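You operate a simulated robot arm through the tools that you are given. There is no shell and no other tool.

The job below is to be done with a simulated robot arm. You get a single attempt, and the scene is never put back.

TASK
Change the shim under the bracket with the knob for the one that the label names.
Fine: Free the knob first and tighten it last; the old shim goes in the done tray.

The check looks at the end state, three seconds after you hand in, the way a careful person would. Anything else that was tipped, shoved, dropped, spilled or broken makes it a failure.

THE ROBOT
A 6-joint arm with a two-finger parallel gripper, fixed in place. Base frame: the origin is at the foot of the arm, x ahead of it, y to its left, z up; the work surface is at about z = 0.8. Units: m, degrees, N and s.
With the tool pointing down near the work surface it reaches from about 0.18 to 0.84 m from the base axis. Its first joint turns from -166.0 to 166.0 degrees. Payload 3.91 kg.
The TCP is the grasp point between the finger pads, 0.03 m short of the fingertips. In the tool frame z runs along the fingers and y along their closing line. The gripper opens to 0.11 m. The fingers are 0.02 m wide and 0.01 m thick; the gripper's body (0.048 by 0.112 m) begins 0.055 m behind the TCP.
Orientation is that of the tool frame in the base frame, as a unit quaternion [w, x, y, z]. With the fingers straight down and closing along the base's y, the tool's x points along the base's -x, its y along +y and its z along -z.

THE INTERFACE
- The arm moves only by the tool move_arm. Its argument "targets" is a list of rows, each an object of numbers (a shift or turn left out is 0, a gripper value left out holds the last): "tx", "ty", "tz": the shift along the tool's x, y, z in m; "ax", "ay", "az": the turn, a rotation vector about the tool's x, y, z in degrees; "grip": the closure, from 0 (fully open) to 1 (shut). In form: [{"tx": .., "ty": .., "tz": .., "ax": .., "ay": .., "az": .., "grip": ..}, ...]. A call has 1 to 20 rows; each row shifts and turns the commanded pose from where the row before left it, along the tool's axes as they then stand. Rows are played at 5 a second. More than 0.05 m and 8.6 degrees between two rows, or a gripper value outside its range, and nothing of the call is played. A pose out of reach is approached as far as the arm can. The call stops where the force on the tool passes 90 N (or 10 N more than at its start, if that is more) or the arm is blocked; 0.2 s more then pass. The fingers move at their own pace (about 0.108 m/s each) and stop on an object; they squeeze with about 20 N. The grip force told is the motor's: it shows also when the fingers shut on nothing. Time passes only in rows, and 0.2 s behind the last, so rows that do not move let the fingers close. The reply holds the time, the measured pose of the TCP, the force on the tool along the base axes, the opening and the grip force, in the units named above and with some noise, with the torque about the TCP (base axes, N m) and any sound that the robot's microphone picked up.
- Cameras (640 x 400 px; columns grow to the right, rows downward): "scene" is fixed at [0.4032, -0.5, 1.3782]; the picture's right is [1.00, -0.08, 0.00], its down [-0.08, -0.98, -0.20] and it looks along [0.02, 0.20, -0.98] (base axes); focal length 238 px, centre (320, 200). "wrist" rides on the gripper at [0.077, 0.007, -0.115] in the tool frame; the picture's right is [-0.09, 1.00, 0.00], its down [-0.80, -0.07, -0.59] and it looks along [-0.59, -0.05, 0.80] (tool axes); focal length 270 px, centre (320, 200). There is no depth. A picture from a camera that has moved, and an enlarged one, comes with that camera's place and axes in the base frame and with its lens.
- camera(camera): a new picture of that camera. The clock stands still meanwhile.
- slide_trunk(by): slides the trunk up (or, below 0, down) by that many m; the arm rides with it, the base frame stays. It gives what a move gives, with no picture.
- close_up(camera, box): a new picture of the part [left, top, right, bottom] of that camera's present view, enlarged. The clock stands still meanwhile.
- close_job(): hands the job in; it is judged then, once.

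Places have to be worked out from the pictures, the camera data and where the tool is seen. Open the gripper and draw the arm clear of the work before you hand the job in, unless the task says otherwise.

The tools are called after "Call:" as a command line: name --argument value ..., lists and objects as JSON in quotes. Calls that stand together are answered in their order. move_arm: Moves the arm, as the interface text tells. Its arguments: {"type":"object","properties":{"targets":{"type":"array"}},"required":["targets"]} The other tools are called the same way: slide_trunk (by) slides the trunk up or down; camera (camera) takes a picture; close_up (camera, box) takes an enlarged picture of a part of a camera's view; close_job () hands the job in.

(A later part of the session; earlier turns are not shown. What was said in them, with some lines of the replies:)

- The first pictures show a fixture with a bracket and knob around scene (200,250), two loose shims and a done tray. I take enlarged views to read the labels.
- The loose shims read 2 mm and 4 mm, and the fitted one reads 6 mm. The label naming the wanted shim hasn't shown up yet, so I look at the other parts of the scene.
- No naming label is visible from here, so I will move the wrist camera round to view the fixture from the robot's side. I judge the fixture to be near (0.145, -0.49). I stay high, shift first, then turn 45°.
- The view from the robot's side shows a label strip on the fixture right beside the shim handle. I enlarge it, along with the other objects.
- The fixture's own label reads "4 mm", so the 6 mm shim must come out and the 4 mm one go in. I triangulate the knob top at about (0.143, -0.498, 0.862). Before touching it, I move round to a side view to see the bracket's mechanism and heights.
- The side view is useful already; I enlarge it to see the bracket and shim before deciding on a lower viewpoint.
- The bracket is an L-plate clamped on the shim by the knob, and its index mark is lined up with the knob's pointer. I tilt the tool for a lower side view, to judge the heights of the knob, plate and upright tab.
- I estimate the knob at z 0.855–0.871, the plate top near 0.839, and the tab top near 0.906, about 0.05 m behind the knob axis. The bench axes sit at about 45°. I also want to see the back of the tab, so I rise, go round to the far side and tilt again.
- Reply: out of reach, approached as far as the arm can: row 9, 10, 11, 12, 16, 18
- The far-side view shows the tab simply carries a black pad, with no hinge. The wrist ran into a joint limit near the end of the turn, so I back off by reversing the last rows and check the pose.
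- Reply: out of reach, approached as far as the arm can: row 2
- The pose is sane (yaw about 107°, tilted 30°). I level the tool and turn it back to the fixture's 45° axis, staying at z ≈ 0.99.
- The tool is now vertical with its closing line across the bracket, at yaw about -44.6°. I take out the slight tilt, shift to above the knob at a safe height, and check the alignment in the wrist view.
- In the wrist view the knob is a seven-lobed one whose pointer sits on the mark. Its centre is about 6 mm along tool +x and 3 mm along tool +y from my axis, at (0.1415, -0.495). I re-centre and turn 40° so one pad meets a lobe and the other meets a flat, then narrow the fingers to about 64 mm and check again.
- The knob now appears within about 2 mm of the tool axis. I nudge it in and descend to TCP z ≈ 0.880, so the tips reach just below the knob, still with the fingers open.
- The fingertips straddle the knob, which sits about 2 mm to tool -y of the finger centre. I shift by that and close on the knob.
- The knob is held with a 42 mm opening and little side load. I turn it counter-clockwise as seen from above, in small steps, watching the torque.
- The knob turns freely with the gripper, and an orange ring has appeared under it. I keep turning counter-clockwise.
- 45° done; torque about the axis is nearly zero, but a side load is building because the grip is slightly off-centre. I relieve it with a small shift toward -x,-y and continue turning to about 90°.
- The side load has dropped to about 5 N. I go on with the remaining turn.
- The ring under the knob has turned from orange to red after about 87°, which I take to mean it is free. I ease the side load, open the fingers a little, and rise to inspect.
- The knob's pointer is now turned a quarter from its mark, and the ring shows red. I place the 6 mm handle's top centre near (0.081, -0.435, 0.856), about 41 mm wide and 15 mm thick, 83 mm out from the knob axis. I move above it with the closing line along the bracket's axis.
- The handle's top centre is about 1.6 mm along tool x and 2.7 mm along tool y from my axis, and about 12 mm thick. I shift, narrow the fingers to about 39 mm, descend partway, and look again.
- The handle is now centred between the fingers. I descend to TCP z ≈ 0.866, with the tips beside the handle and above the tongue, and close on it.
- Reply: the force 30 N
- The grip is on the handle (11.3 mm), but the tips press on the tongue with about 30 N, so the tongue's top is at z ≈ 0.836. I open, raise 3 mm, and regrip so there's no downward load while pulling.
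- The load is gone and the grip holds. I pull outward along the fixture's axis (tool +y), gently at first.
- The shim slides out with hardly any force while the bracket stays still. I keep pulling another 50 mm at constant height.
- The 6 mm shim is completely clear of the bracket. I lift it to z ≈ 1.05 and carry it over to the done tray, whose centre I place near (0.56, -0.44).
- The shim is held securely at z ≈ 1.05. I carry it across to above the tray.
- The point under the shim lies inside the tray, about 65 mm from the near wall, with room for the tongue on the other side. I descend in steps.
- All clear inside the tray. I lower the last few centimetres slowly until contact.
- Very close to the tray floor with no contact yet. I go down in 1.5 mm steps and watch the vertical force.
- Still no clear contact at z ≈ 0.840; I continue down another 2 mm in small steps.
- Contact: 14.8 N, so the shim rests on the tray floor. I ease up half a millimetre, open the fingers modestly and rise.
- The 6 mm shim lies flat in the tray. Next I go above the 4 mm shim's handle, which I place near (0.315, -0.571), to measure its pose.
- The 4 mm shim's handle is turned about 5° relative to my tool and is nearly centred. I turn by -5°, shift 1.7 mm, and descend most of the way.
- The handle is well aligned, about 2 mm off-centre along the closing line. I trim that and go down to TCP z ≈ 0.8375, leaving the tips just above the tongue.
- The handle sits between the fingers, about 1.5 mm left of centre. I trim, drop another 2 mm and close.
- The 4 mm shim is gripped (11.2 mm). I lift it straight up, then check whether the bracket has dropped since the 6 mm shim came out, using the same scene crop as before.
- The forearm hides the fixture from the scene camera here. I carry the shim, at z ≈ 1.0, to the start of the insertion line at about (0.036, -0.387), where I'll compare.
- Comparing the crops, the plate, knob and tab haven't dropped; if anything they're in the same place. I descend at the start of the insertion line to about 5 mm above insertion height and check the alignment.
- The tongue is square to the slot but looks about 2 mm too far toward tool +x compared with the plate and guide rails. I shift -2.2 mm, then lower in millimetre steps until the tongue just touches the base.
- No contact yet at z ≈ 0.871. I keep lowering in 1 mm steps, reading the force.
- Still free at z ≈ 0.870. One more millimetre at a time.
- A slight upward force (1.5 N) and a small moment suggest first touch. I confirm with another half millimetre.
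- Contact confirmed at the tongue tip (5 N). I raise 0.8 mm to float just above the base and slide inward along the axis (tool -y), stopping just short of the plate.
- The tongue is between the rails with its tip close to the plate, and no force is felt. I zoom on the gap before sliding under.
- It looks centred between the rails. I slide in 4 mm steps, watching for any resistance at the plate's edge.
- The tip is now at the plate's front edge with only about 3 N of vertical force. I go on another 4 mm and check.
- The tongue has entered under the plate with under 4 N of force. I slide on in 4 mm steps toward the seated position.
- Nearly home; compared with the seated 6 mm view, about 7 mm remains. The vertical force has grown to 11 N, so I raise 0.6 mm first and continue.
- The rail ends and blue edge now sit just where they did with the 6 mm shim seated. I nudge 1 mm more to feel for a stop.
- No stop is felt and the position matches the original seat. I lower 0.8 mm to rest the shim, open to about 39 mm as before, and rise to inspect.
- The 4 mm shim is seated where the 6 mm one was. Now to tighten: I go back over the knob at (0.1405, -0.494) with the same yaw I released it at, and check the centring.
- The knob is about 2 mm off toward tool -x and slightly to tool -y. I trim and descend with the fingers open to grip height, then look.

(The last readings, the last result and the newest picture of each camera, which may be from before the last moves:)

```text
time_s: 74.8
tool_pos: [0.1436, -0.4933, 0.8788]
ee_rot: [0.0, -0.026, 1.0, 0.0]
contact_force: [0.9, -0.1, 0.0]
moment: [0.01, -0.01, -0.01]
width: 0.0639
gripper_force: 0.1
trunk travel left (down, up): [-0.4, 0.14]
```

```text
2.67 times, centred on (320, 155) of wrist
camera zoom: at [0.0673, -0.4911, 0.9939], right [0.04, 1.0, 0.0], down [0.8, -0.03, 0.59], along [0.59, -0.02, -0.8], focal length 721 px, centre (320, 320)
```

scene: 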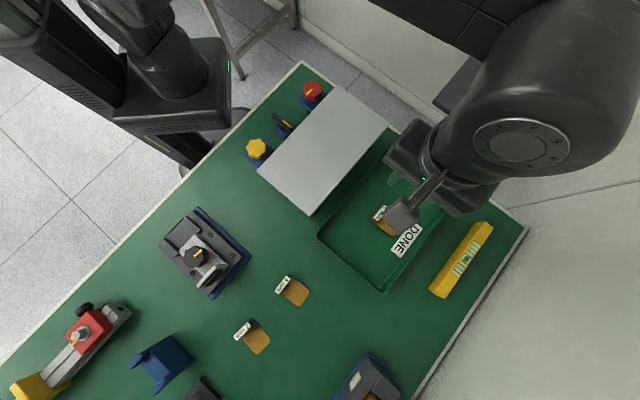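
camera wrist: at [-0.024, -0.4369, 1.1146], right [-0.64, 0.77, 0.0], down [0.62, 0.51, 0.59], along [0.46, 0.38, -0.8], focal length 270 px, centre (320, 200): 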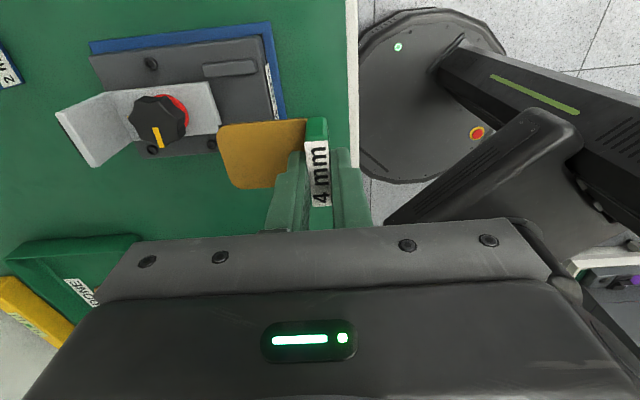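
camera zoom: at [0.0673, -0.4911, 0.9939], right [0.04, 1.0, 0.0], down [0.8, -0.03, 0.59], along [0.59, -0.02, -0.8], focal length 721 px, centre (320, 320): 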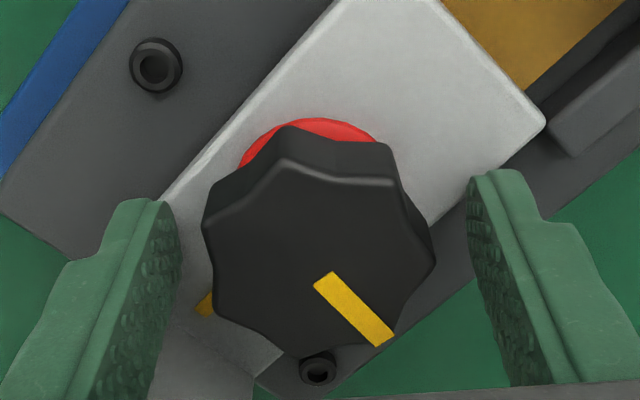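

The lobe and flat line up with the pads. I trim by about a millimetre and close on the knob.

Call:
move_arm --targets '[{"tx": 0.0013, "ty": -0.0009, "grip": 0.42}, {"grip": 0.6}, {"grip": 1.0}, {"grip": 1.0}, {"grip": 1.0}]'

Call:
close_up --camera "wrist" --box '[220, 80, 420, 230]'

```text
time_s: 76.0
tool_pos: [0.1424, -0.4945, 0.8792]
ee_rot: [0.001, -0.026, 1.0, 0.0]
contact_force: [-0.7, 3.5, 2.3]
moment: [0.16, 0.35, -0.02]
width: 0.0417
gripper_force: 45.0
trunk travel left (down, up): [-0.4, 0.14]
```

```text
2.67 times, centred on (320, 155) of wrist
camera zoom: at [0.0658, -0.4918, 0.9937], right [0.04, 1.0, 0.0], down [0.8, -0.03, 0.59], along [0.59, -0.02, -0.8], focal length 721 px, centre (320, 320)
```

zoom: 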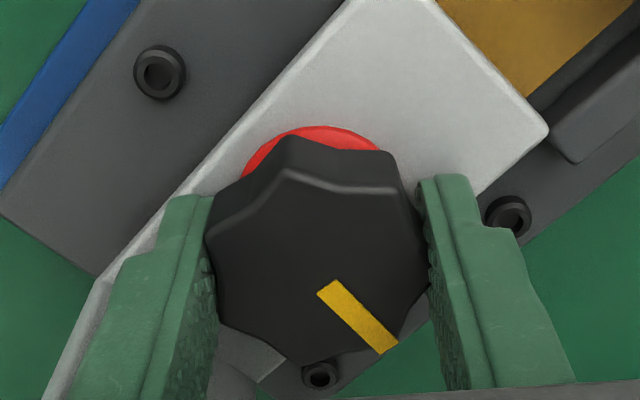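

Good grip on the knob. I turn clockwise (tightening) 30° with a small compensating shift, watching torque and side load.

Call:
move_arm --targets '[{"az": 6, "tx": -0.0001, "grip": 1.0}, {"az": 6, "tx": -0.0001, "grip": 1.0}, {"az": 6, "tx": -0.0001, "grip": 1.0}, {"az": 6, "tx": -0.0001, "grip": 1.0}, {"az": 6, "tx": -0.0001, "grip": 1.0}]'

Call:
close_up --camera "wrist" --box '[220, 80, 420, 230]'

```text
time_s: 77.2
tool_pos: [0.1412, -0.4943, 0.8787]
ee_rot: [0.0, 0.234, 0.972, 0.0]
contact_force: [-1.7, 3.1, 0.1]
moment: [-0.13, -0.12, 0.01]
width: 0.0414
gripper_force: 45.1
trunk travel left (down, up): [-0.4, 0.14]
```

```text
2.67 times, centred on (320, 155) of wrist
camera zoom: at [0.0774, -0.454, 0.9934], right [0.53, 0.85, 0.0], down [0.68, -0.43, 0.59], along [0.5, -0.32, -0.8], focal length 721 px, centre (320, 320)
```

zoom: 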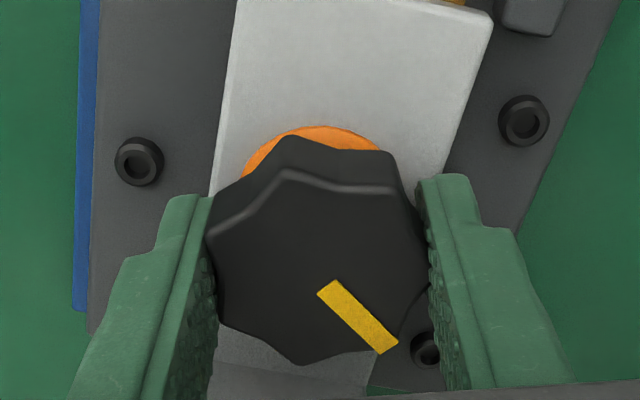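

The ring has gone from red to orange as it tightens, with low loads. I turn another 30°.

Call:
move_arm --targets '[{"az": 6, "tx": -0.0001, "grip": 1.0}, {"az": 6, "tx": -0.0001, "grip": 1.0}, {"az": 6, "tx": -0.0001, "grip": 1.0}, {"az": 6, "tx": -0.0001, "grip": 1.0}, {"az": 6, "tx": -0.0001, "grip": 1.0}]'

Call:
close_up --camera "wrist" --box '[220, 80, 420, 230]'

```text
time_s: 78.4
tool_pos: [0.1417, -0.4957, 0.879]
ee_rot: [-0.001, 0.478, 0.878, 0.0]
contact_force: [-2.5, 4.5, -9.8]
moment: [-0.41, -0.68, 0.03]
width: 0.0417
gripper_force: 45.0
trunk travel left (down, up): [-0.4, 0.14]
```

```text
2.67 times, centred on (320, 155) of wrist
camera zoom: at [0.1064, -0.4274, 0.9936], right [0.88, 0.47, 0.0], down [0.38, -0.71, 0.59], along [0.28, -0.52, -0.81], focal length 721 px, centre (320, 320)
```

zoom: 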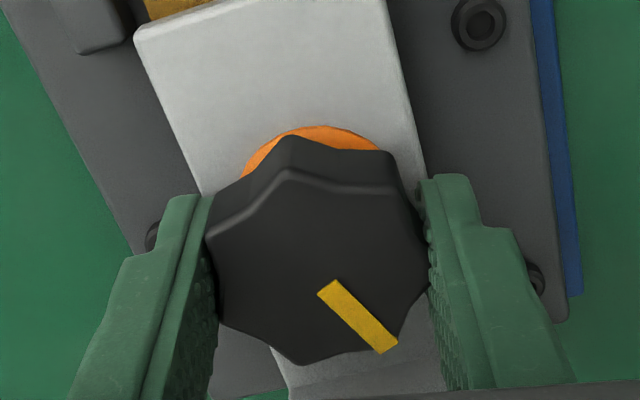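

60° turned; the ring is still orange, and a downward pull of about 10 N suggests the knob is drawing down. I follow it down 1 mm and continue in smaller steps.

Call:
move_arm --targets '[{"tz": 0.001, "grip": 1.0}, {"az": 5, "tx": -0.0001, "grip": 1.0}, {"az": 5, "tx": -0.0001, "grip": 1.0}, {"az": 5, "tx": -0.0001, "grip": 1.0}]'

Call:
close_up --camera "wrist" --box '[220, 80, 420, 230]'

```text
time_s: 79.4
tool_pos: [0.1411, -0.4953, 0.8779]
ee_rot: [-0.001, 0.588, 0.809, 0.001]
contact_force: [0.5, 2.4, -9.2]
moment: [1.09, 0.06, 0.09]
width: 0.0417
gripper_force: 45.3
trunk travel left (down, up): [-0.4, 0.14]
```

```text
2.67 times, centred on (320, 155) of wrist
camera zoom: at [0.125, -0.4205, 0.9924], right [0.97, 0.22, 0.0], down [0.18, -0.78, 0.59], along [0.13, -0.58, -0.81], focal length 721 px, centre (320, 320)
```

zoom: 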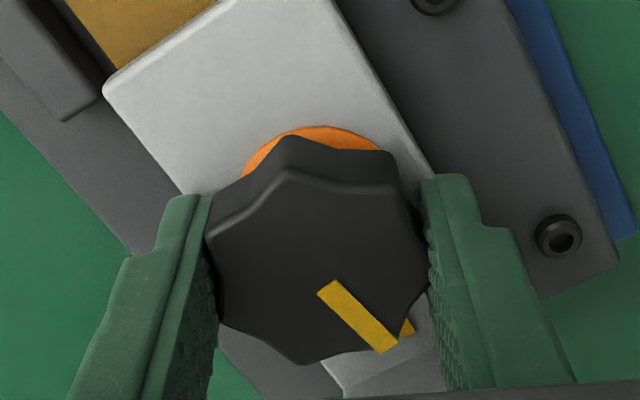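

75° turned and the pointer is close to its mark, with the ring still orange. I follow down another millimetre and turn 10° more.

Call:
move_arm --targets '[{"tz": 0.001, "grip": 1.0}, {"az": 5, "tx": -0.0001, "grip": 1.0}, {"az": 5, "tx": -0.0001, "grip": 1.0}, {"grip": 1.0}]'

Call:
close_up --camera "wrist" --box '[220, 80, 420, 230]'

```text
time_s: 80.4
tool_pos: [0.1405, -0.4949, 0.8766]
ee_rot: [0.0, 0.657, 0.754, 0.0]
contact_force: [-4.5, 4.6, -8.3]
moment: [0.62, 0.36, -0.06]
width: 0.0418
gripper_force: 45.1
trunk travel left (down, up): [-0.4, 0.14]
```

```text
2.67 times, centred on (320, 155) of wrist
camera zoom: at [0.1382, -0.4187, 0.9915], right [1.0, 0.05, 0.0], down [0.04, -0.8, 0.59], along [0.03, -0.59, -0.8], focal length 721 px, centre (320, 320)
```

zoom: 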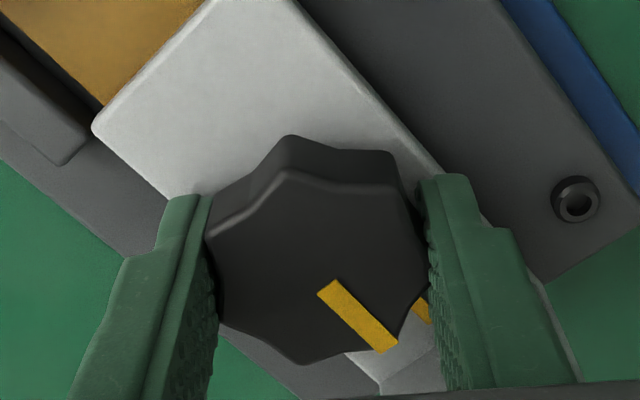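

The ring has vanished, as it was at the start, and the pointer is almost on its mark, so it's close to tight. I turn 3° more to see whether the torque rises against a stop.

Call:
move_arm --targets '[{"az": 3, "grip": 1.0}, {"grip": 1.0}]'

Call:
close_up --camera "wrist" --box '[220, 80, 420, 230]'

```text
time_s: 81.0
tool_pos: [0.1407, -0.4952, 0.878]
ee_rot: [0.0, 0.677, 0.736, 0.0]
contact_force: [-9.2, 5.0, -7.1]
moment: [0.27, 0.44, 0.0]
width: 0.0415
gripper_force: 45.0
trunk travel left (down, up): [-0.4, 0.14]
```

```text
2.67 times, centred on (320, 155) of wrist
camera zoom: at [0.1421, -0.4186, 0.9913], right [1.0, 0.0, 0.0], down [0.0, -0.8, 0.59], along [0.0, -0.59, -0.8], focal length 721 px, centre (320, 320)
```

zoom: 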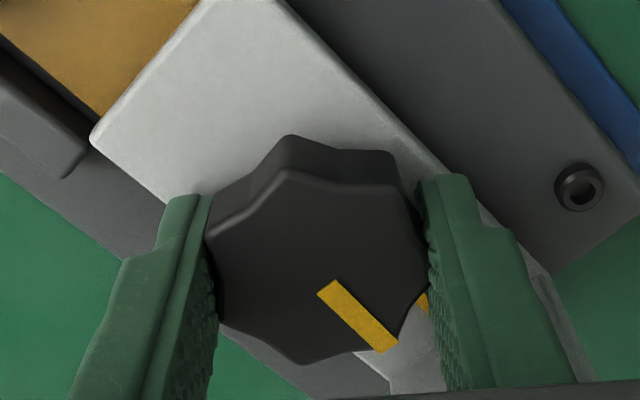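

No stop yet, but the pointer now sits on the mark just as in the first gripped picture, with the ring hidden. I ease the side load, open the fingers and rise to read the pointer properly.

Call:
move_arm --targets '[{"tx": 0.0006, "ty": -0.001, "tz": 0.0005, "grip": 1.0}, {"grip": 0.42}, {"grip": 0.42}, {"tz": -0.03, "grip": 0.42}, {"tz": -0.04, "grip": 0.42}, {"grip": 0.42}]'

Call:
close_up --camera "wrist" --box '[240, 70, 400, 190]'

Call:
close_up --camera "scene" --box '[140, 190, 270, 310]'

```text
time_s: 82.4
tool_pos: [0.1437, -0.4965, 0.948]
ee_rot: [0.0, 0.676, 0.737, 0.001]
contact_force: [0.4, -0.1, -0.5]
moment: [-0.02, 0.0, -0.03]
width: 0.0638
gripper_force: 0.1
trunk travel left (down, up): [-0.4, 0.14]
```

```text
3.33 times, centred on (320, 130) of wrist
camera zoom: at [0.1447, -0.4195, 1.0625], right [1.0, 0.0, 0.0], down [0.0, -0.8, 0.59], along [0.0, -0.59, -0.8], focal length 901 px, centre (320, 433)
```

zoom: 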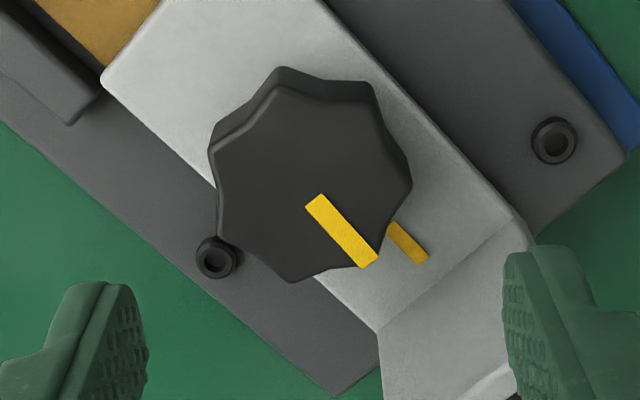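

```text
3.33 times, centred on (205, 250) of scene
camera zoom: at [0.4032, -0.5, 1.3782], right [1.0, -0.08, 0.0], down [-0.08, -0.98, -0.2], along [0.02, 0.2, -0.98], focal length 794 px, centre (703, 33)
```

zoom: 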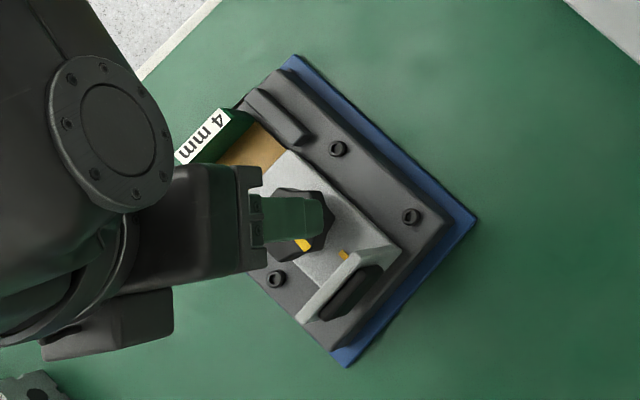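

The pointer lines up with the mark within a degree or two, and the ring is hidden as at the start. To make sure the bracket is really clamped down on the thinner shim, I go back to the low side viewpoint used earlier.

Call:
move_arm --targets '[{"tz": -0.035, "grip": 0.42}, {"tz": -0.035, "grip": 0.42}, {"tx": -0.0239, "ty": -0.02775, "grip": 0.3}, {"tx": -0.0239, "ty": -0.02775, "grip": 0.0}, {"tx": -0.0239, "ty": -0.02775, "grip": 0.0}, {"tx": -0.0239, "ty": -0.02775, "grip": 0.0}]'

Call:
move_arm --targets '[{"az": -7.65}, {"az": -7.65}, {"az": -7.65}, {"az": -7.65}, {"az": -7.65}, {"az": -7.65}, {"az": -7.65}, {"az": -7.65}, {"az": -7.65}, {"az": -7.65}, {"az": -7.65}, {"az": -7.65}, {"az": -7.65}, {"az": -7.65}, {"az": -7.65}, {"az": -7.65}, {"az": -7.65}]'

Call:
move_arm --targets '[{"ay": -7.5}, {"ay": -7.5}, {"ay": -7.5}, {"ay": -7.5}, {"tx": 0.02, "tz": 0.0345}, {"tx": 0.02, "tz": 0.0345}]'

Call:
close_up --camera "wrist" --box '[220, 60, 440, 230]'

Call:
close_up --camera "wrist" --box '[310, 120, 420, 190]'

```text
time_s: 83.8
tool_pos: [0.038, -0.5985, 1.0191]
ee_rot: [-0.001, 0.675, 0.738, 0.0]
contact_force: [0.1, 0.1, -0.3]
moment: [-0.01, -0.01, 0.03]
width: 0.1103
gripper_force: 0.1
trunk travel left (down, up): [-0.4, 0.14]
```

```text
time_s: 87.4
tool_pos: [0.0395, -0.6006, 1.0177]
ee_rot: [0.0, -0.385, 0.923, 0.0]
contact_force: [0.3, -0.3, 0.2]
moment: [0.0, -0.03, 0.0]
width: 0.1096
gripper_force: 0.1
trunk travel left (down, up): [-0.4, 0.14]
```

```text
time_s: 88.8
tool_pos: [0.0396, -0.6004, 0.9384]
ee_rot: [0.239, -0.371, 0.892, 0.1]
contact_force: [-0.3, 0.3, 0.2]
moment: [-0.01, -0.01, -0.02]
width: 0.1099
gripper_force: 0.0
trunk travel left (down, up): [-0.4, 0.14]
```

```text
2.35 times, centred on (330, 145) of wrist
camera zoom: at [-0.0512, -0.6836, 0.9984], right [-0.65, 0.76, 0.04], down [0.33, 0.23, 0.92], along [0.68, 0.61, -0.4], focal length 636 px, centre (296, 329)
```

zoom: 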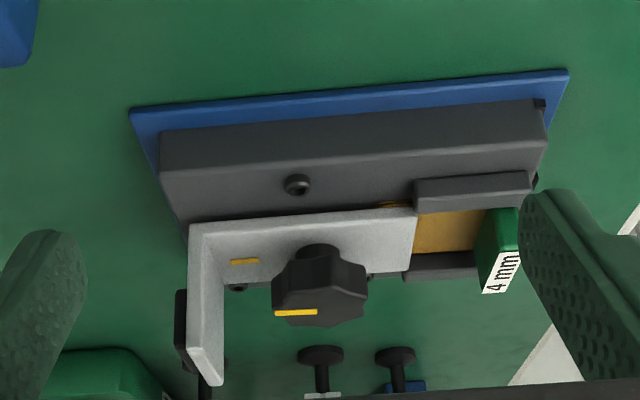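

```text
5.71 times, centred on (365, 155) of wrist
camera zoom: at [-0.0512, -0.6836, 0.9984], right [-0.65, 0.76, 0.04], down [0.33, 0.23, 0.92], along [0.68, 0.61, -0.4], focal length 1544 px, centre (63, 457)
```

zoom: 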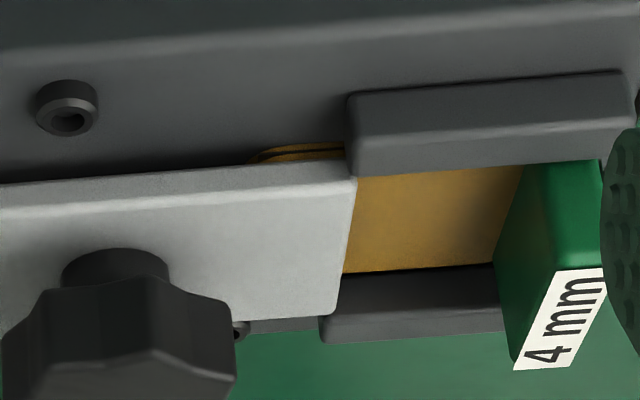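

Relative to the screw heads, the plate sits about 2 mm lower than at the start and rests on the 4 mm shim. The pointer is on its mark, and the handle has the same depth against the rails as before. I level the tool and draw the arm up clear with the gripper open.

Call:
move_arm --targets '[{"tx": -0.02, "tz": -0.0345}, {"tx": -0.02, "tz": -0.0345}, {"ay": 7.5}, {"ay": 7.5}, {"ay": 7.5}, {"ay": 7.5}, {"tz": -0.04}, {"tz": -0.04}, {"tz": -0.03}]'

Call:
camera --camera "scene"

Call:
camera --camera "wrist"

```text
time_s: 90.8
tool_pos: [0.0399, -0.6011, 1.1294]
ee_rot: [-0.001, -0.383, 0.924, 0.0]
contact_force: [0.7, -0.6, -0.1]
moment: [0.0, 0.0, -0.04]
width: 0.1101
gripper_force: 0.1
trunk travel left (down, up): [-0.4, 0.14]
```

```text
taken
```

scene: 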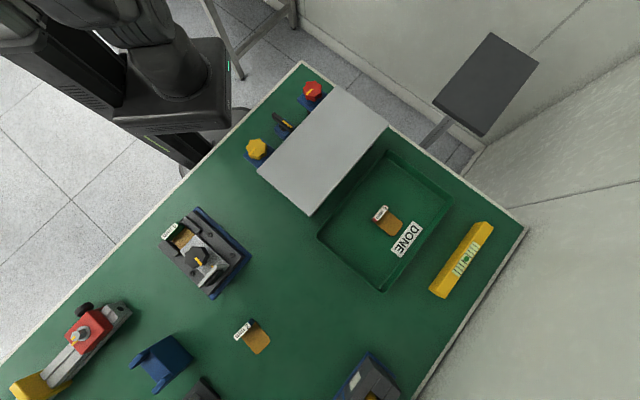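

```text
taken
camera wrist: at [-0.0179, -0.6505, 1.244], right [-0.64, 0.77, 0.0], down [0.62, 0.52, 0.59], along [0.46, 0.38, -0.8], focal length 270 px, centre (320, 200)
```

wrist: 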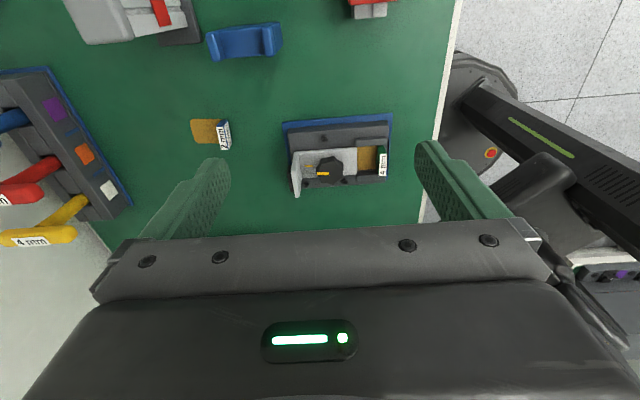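

The scene shows the 6 mm shim in the tray, the 4 mm one fitted, and everything else untouched. One last enlarged look at the knob's pointer and the tray before handing in.

Call:
close_up --camera "scene" --box '[140, 190, 270, 310]'

Call:
close_up --camera "scene" --box '[310, 140, 460, 300]'

Call:
close_up --camera "scene" --box '[175, 225, 225, 290]'

```text
3.33 times, centred on (205, 250) of scene
camera zoom: at [0.4032, -0.5, 1.3782], right [1.0, -0.08, 0.0], down [-0.08, -0.98, -0.2], along [0.02, 0.2, -0.98], focal length 794 px, centre (703, 33)
```

zoom: 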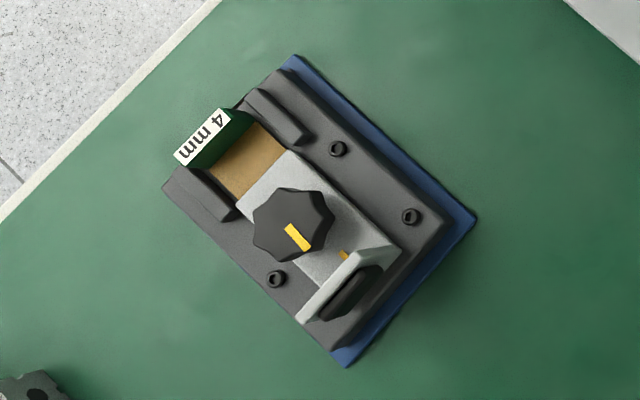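

```text
2.50 times, centred on (385, 220) of scene
camera zoom: at [0.4032, -0.5, 1.3782], right [1.0, -0.08, 0.0], down [-0.08, -0.98, -0.2], along [0.02, 0.2, -0.98], focal length 596 px, centre (158, 150)
```

zoom: 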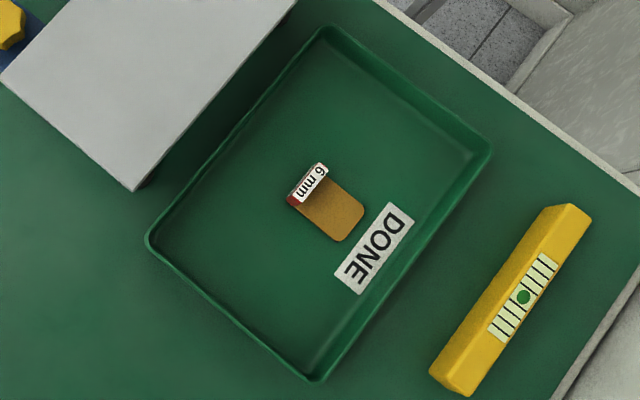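

```text
6.15 times, centred on (200, 258) of scene
camera zoom: at [0.4032, -0.5, 1.3782], right [1.0, -0.08, 0.0], down [-0.08, -0.98, -0.2], along [0.02, 0.2, -0.98], focal length 1466 px, centre (1058, -154)
```

zoom: 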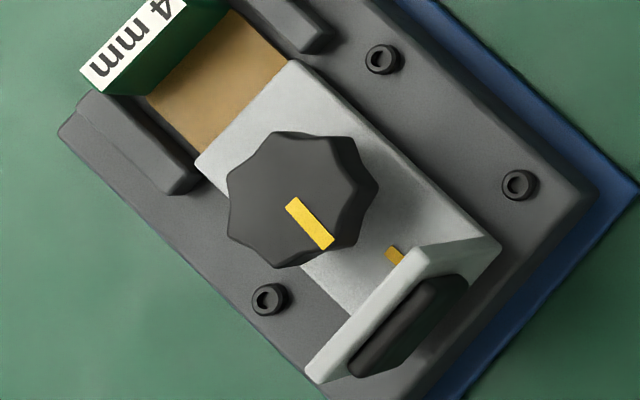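

The ring is hidden and the pointer is about on the mark, possibly a few degrees past it. I take the tightest enlargement to measure it before deciding.

Call:
close_up --camera "scene" --box '[186, 240, 218, 270]'

Call:
close_up --camera "wrist" --box '[285, 135, 395, 205]'

```text
13.33 times, centred on (202, 255) of scene
camera zoom: at [0.4032, -0.5, 1.3782], right [1.0, -0.08, 0.0], down [-0.08, -0.98, -0.2], along [0.02, 0.2, -0.98], focal length 3176 px, centre (1893, -533)
```

zoom: 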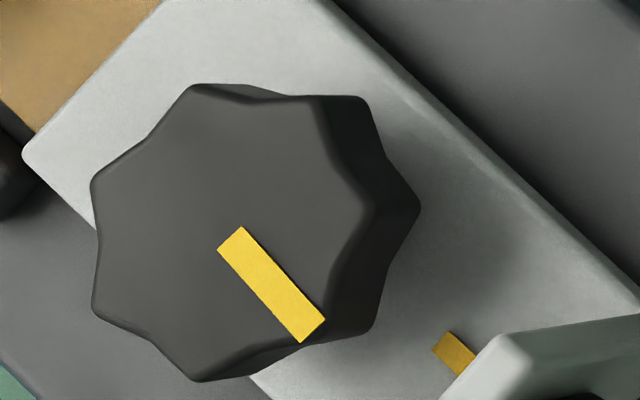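

```text
5.71 times, centred on (340, 170) of wrist
camera zoom: at [-0.0179, -0.6505, 1.244], right [-0.64, 0.77, 0.0], down [0.62, 0.52, 0.59], along [0.46, 0.38, -0.8], focal length 1544 px, centre (206, 371)
```

zoom: 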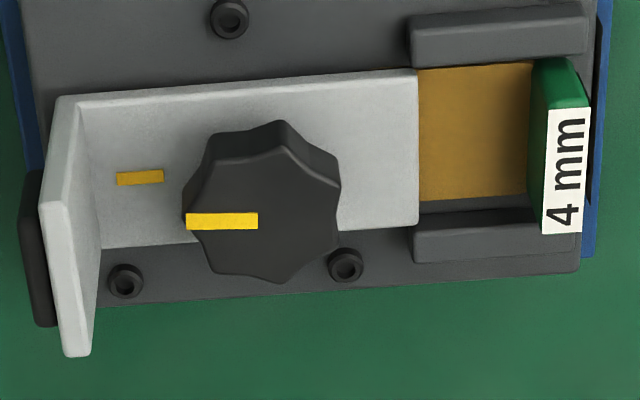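

Both views put the pointer within 2–3° of the mark, slightly on the tight side. The ring is hidden, the 4 mm shim is clamped, and the 6 mm shim lies in the done tray. The gripper is open and the arm is well above the work, so I hand the job in.

Call:
close_job

```text
The job is handed in.
```

The label on the fixture reads 4 mm. The 4 mm shim is now under the bracket with the knob tightened on it, and the old 6 mm shim lies flat in the done tray. The job is handed in, but no verdict has come back yet.

- **Knob:** I freed it first, turning it about 87° until the ring under it went red. I tightened it last, until the ring disappeared as it was at the start. The pointer ended about 2–3° past its mark, on the tight side. I never felt a firm stop or rising torque, so "tight" rests on the pointer, the ring and the bracket's height.
- **New shim:** it sits at the same depth as the 6 mm one did. From the side, the bracket plate is about 2 mm lower than before, which fits the thinner shim.
- **Everything else:** the last pictures show the other objects where they were. The gripper is open and the arm is well above the bench.
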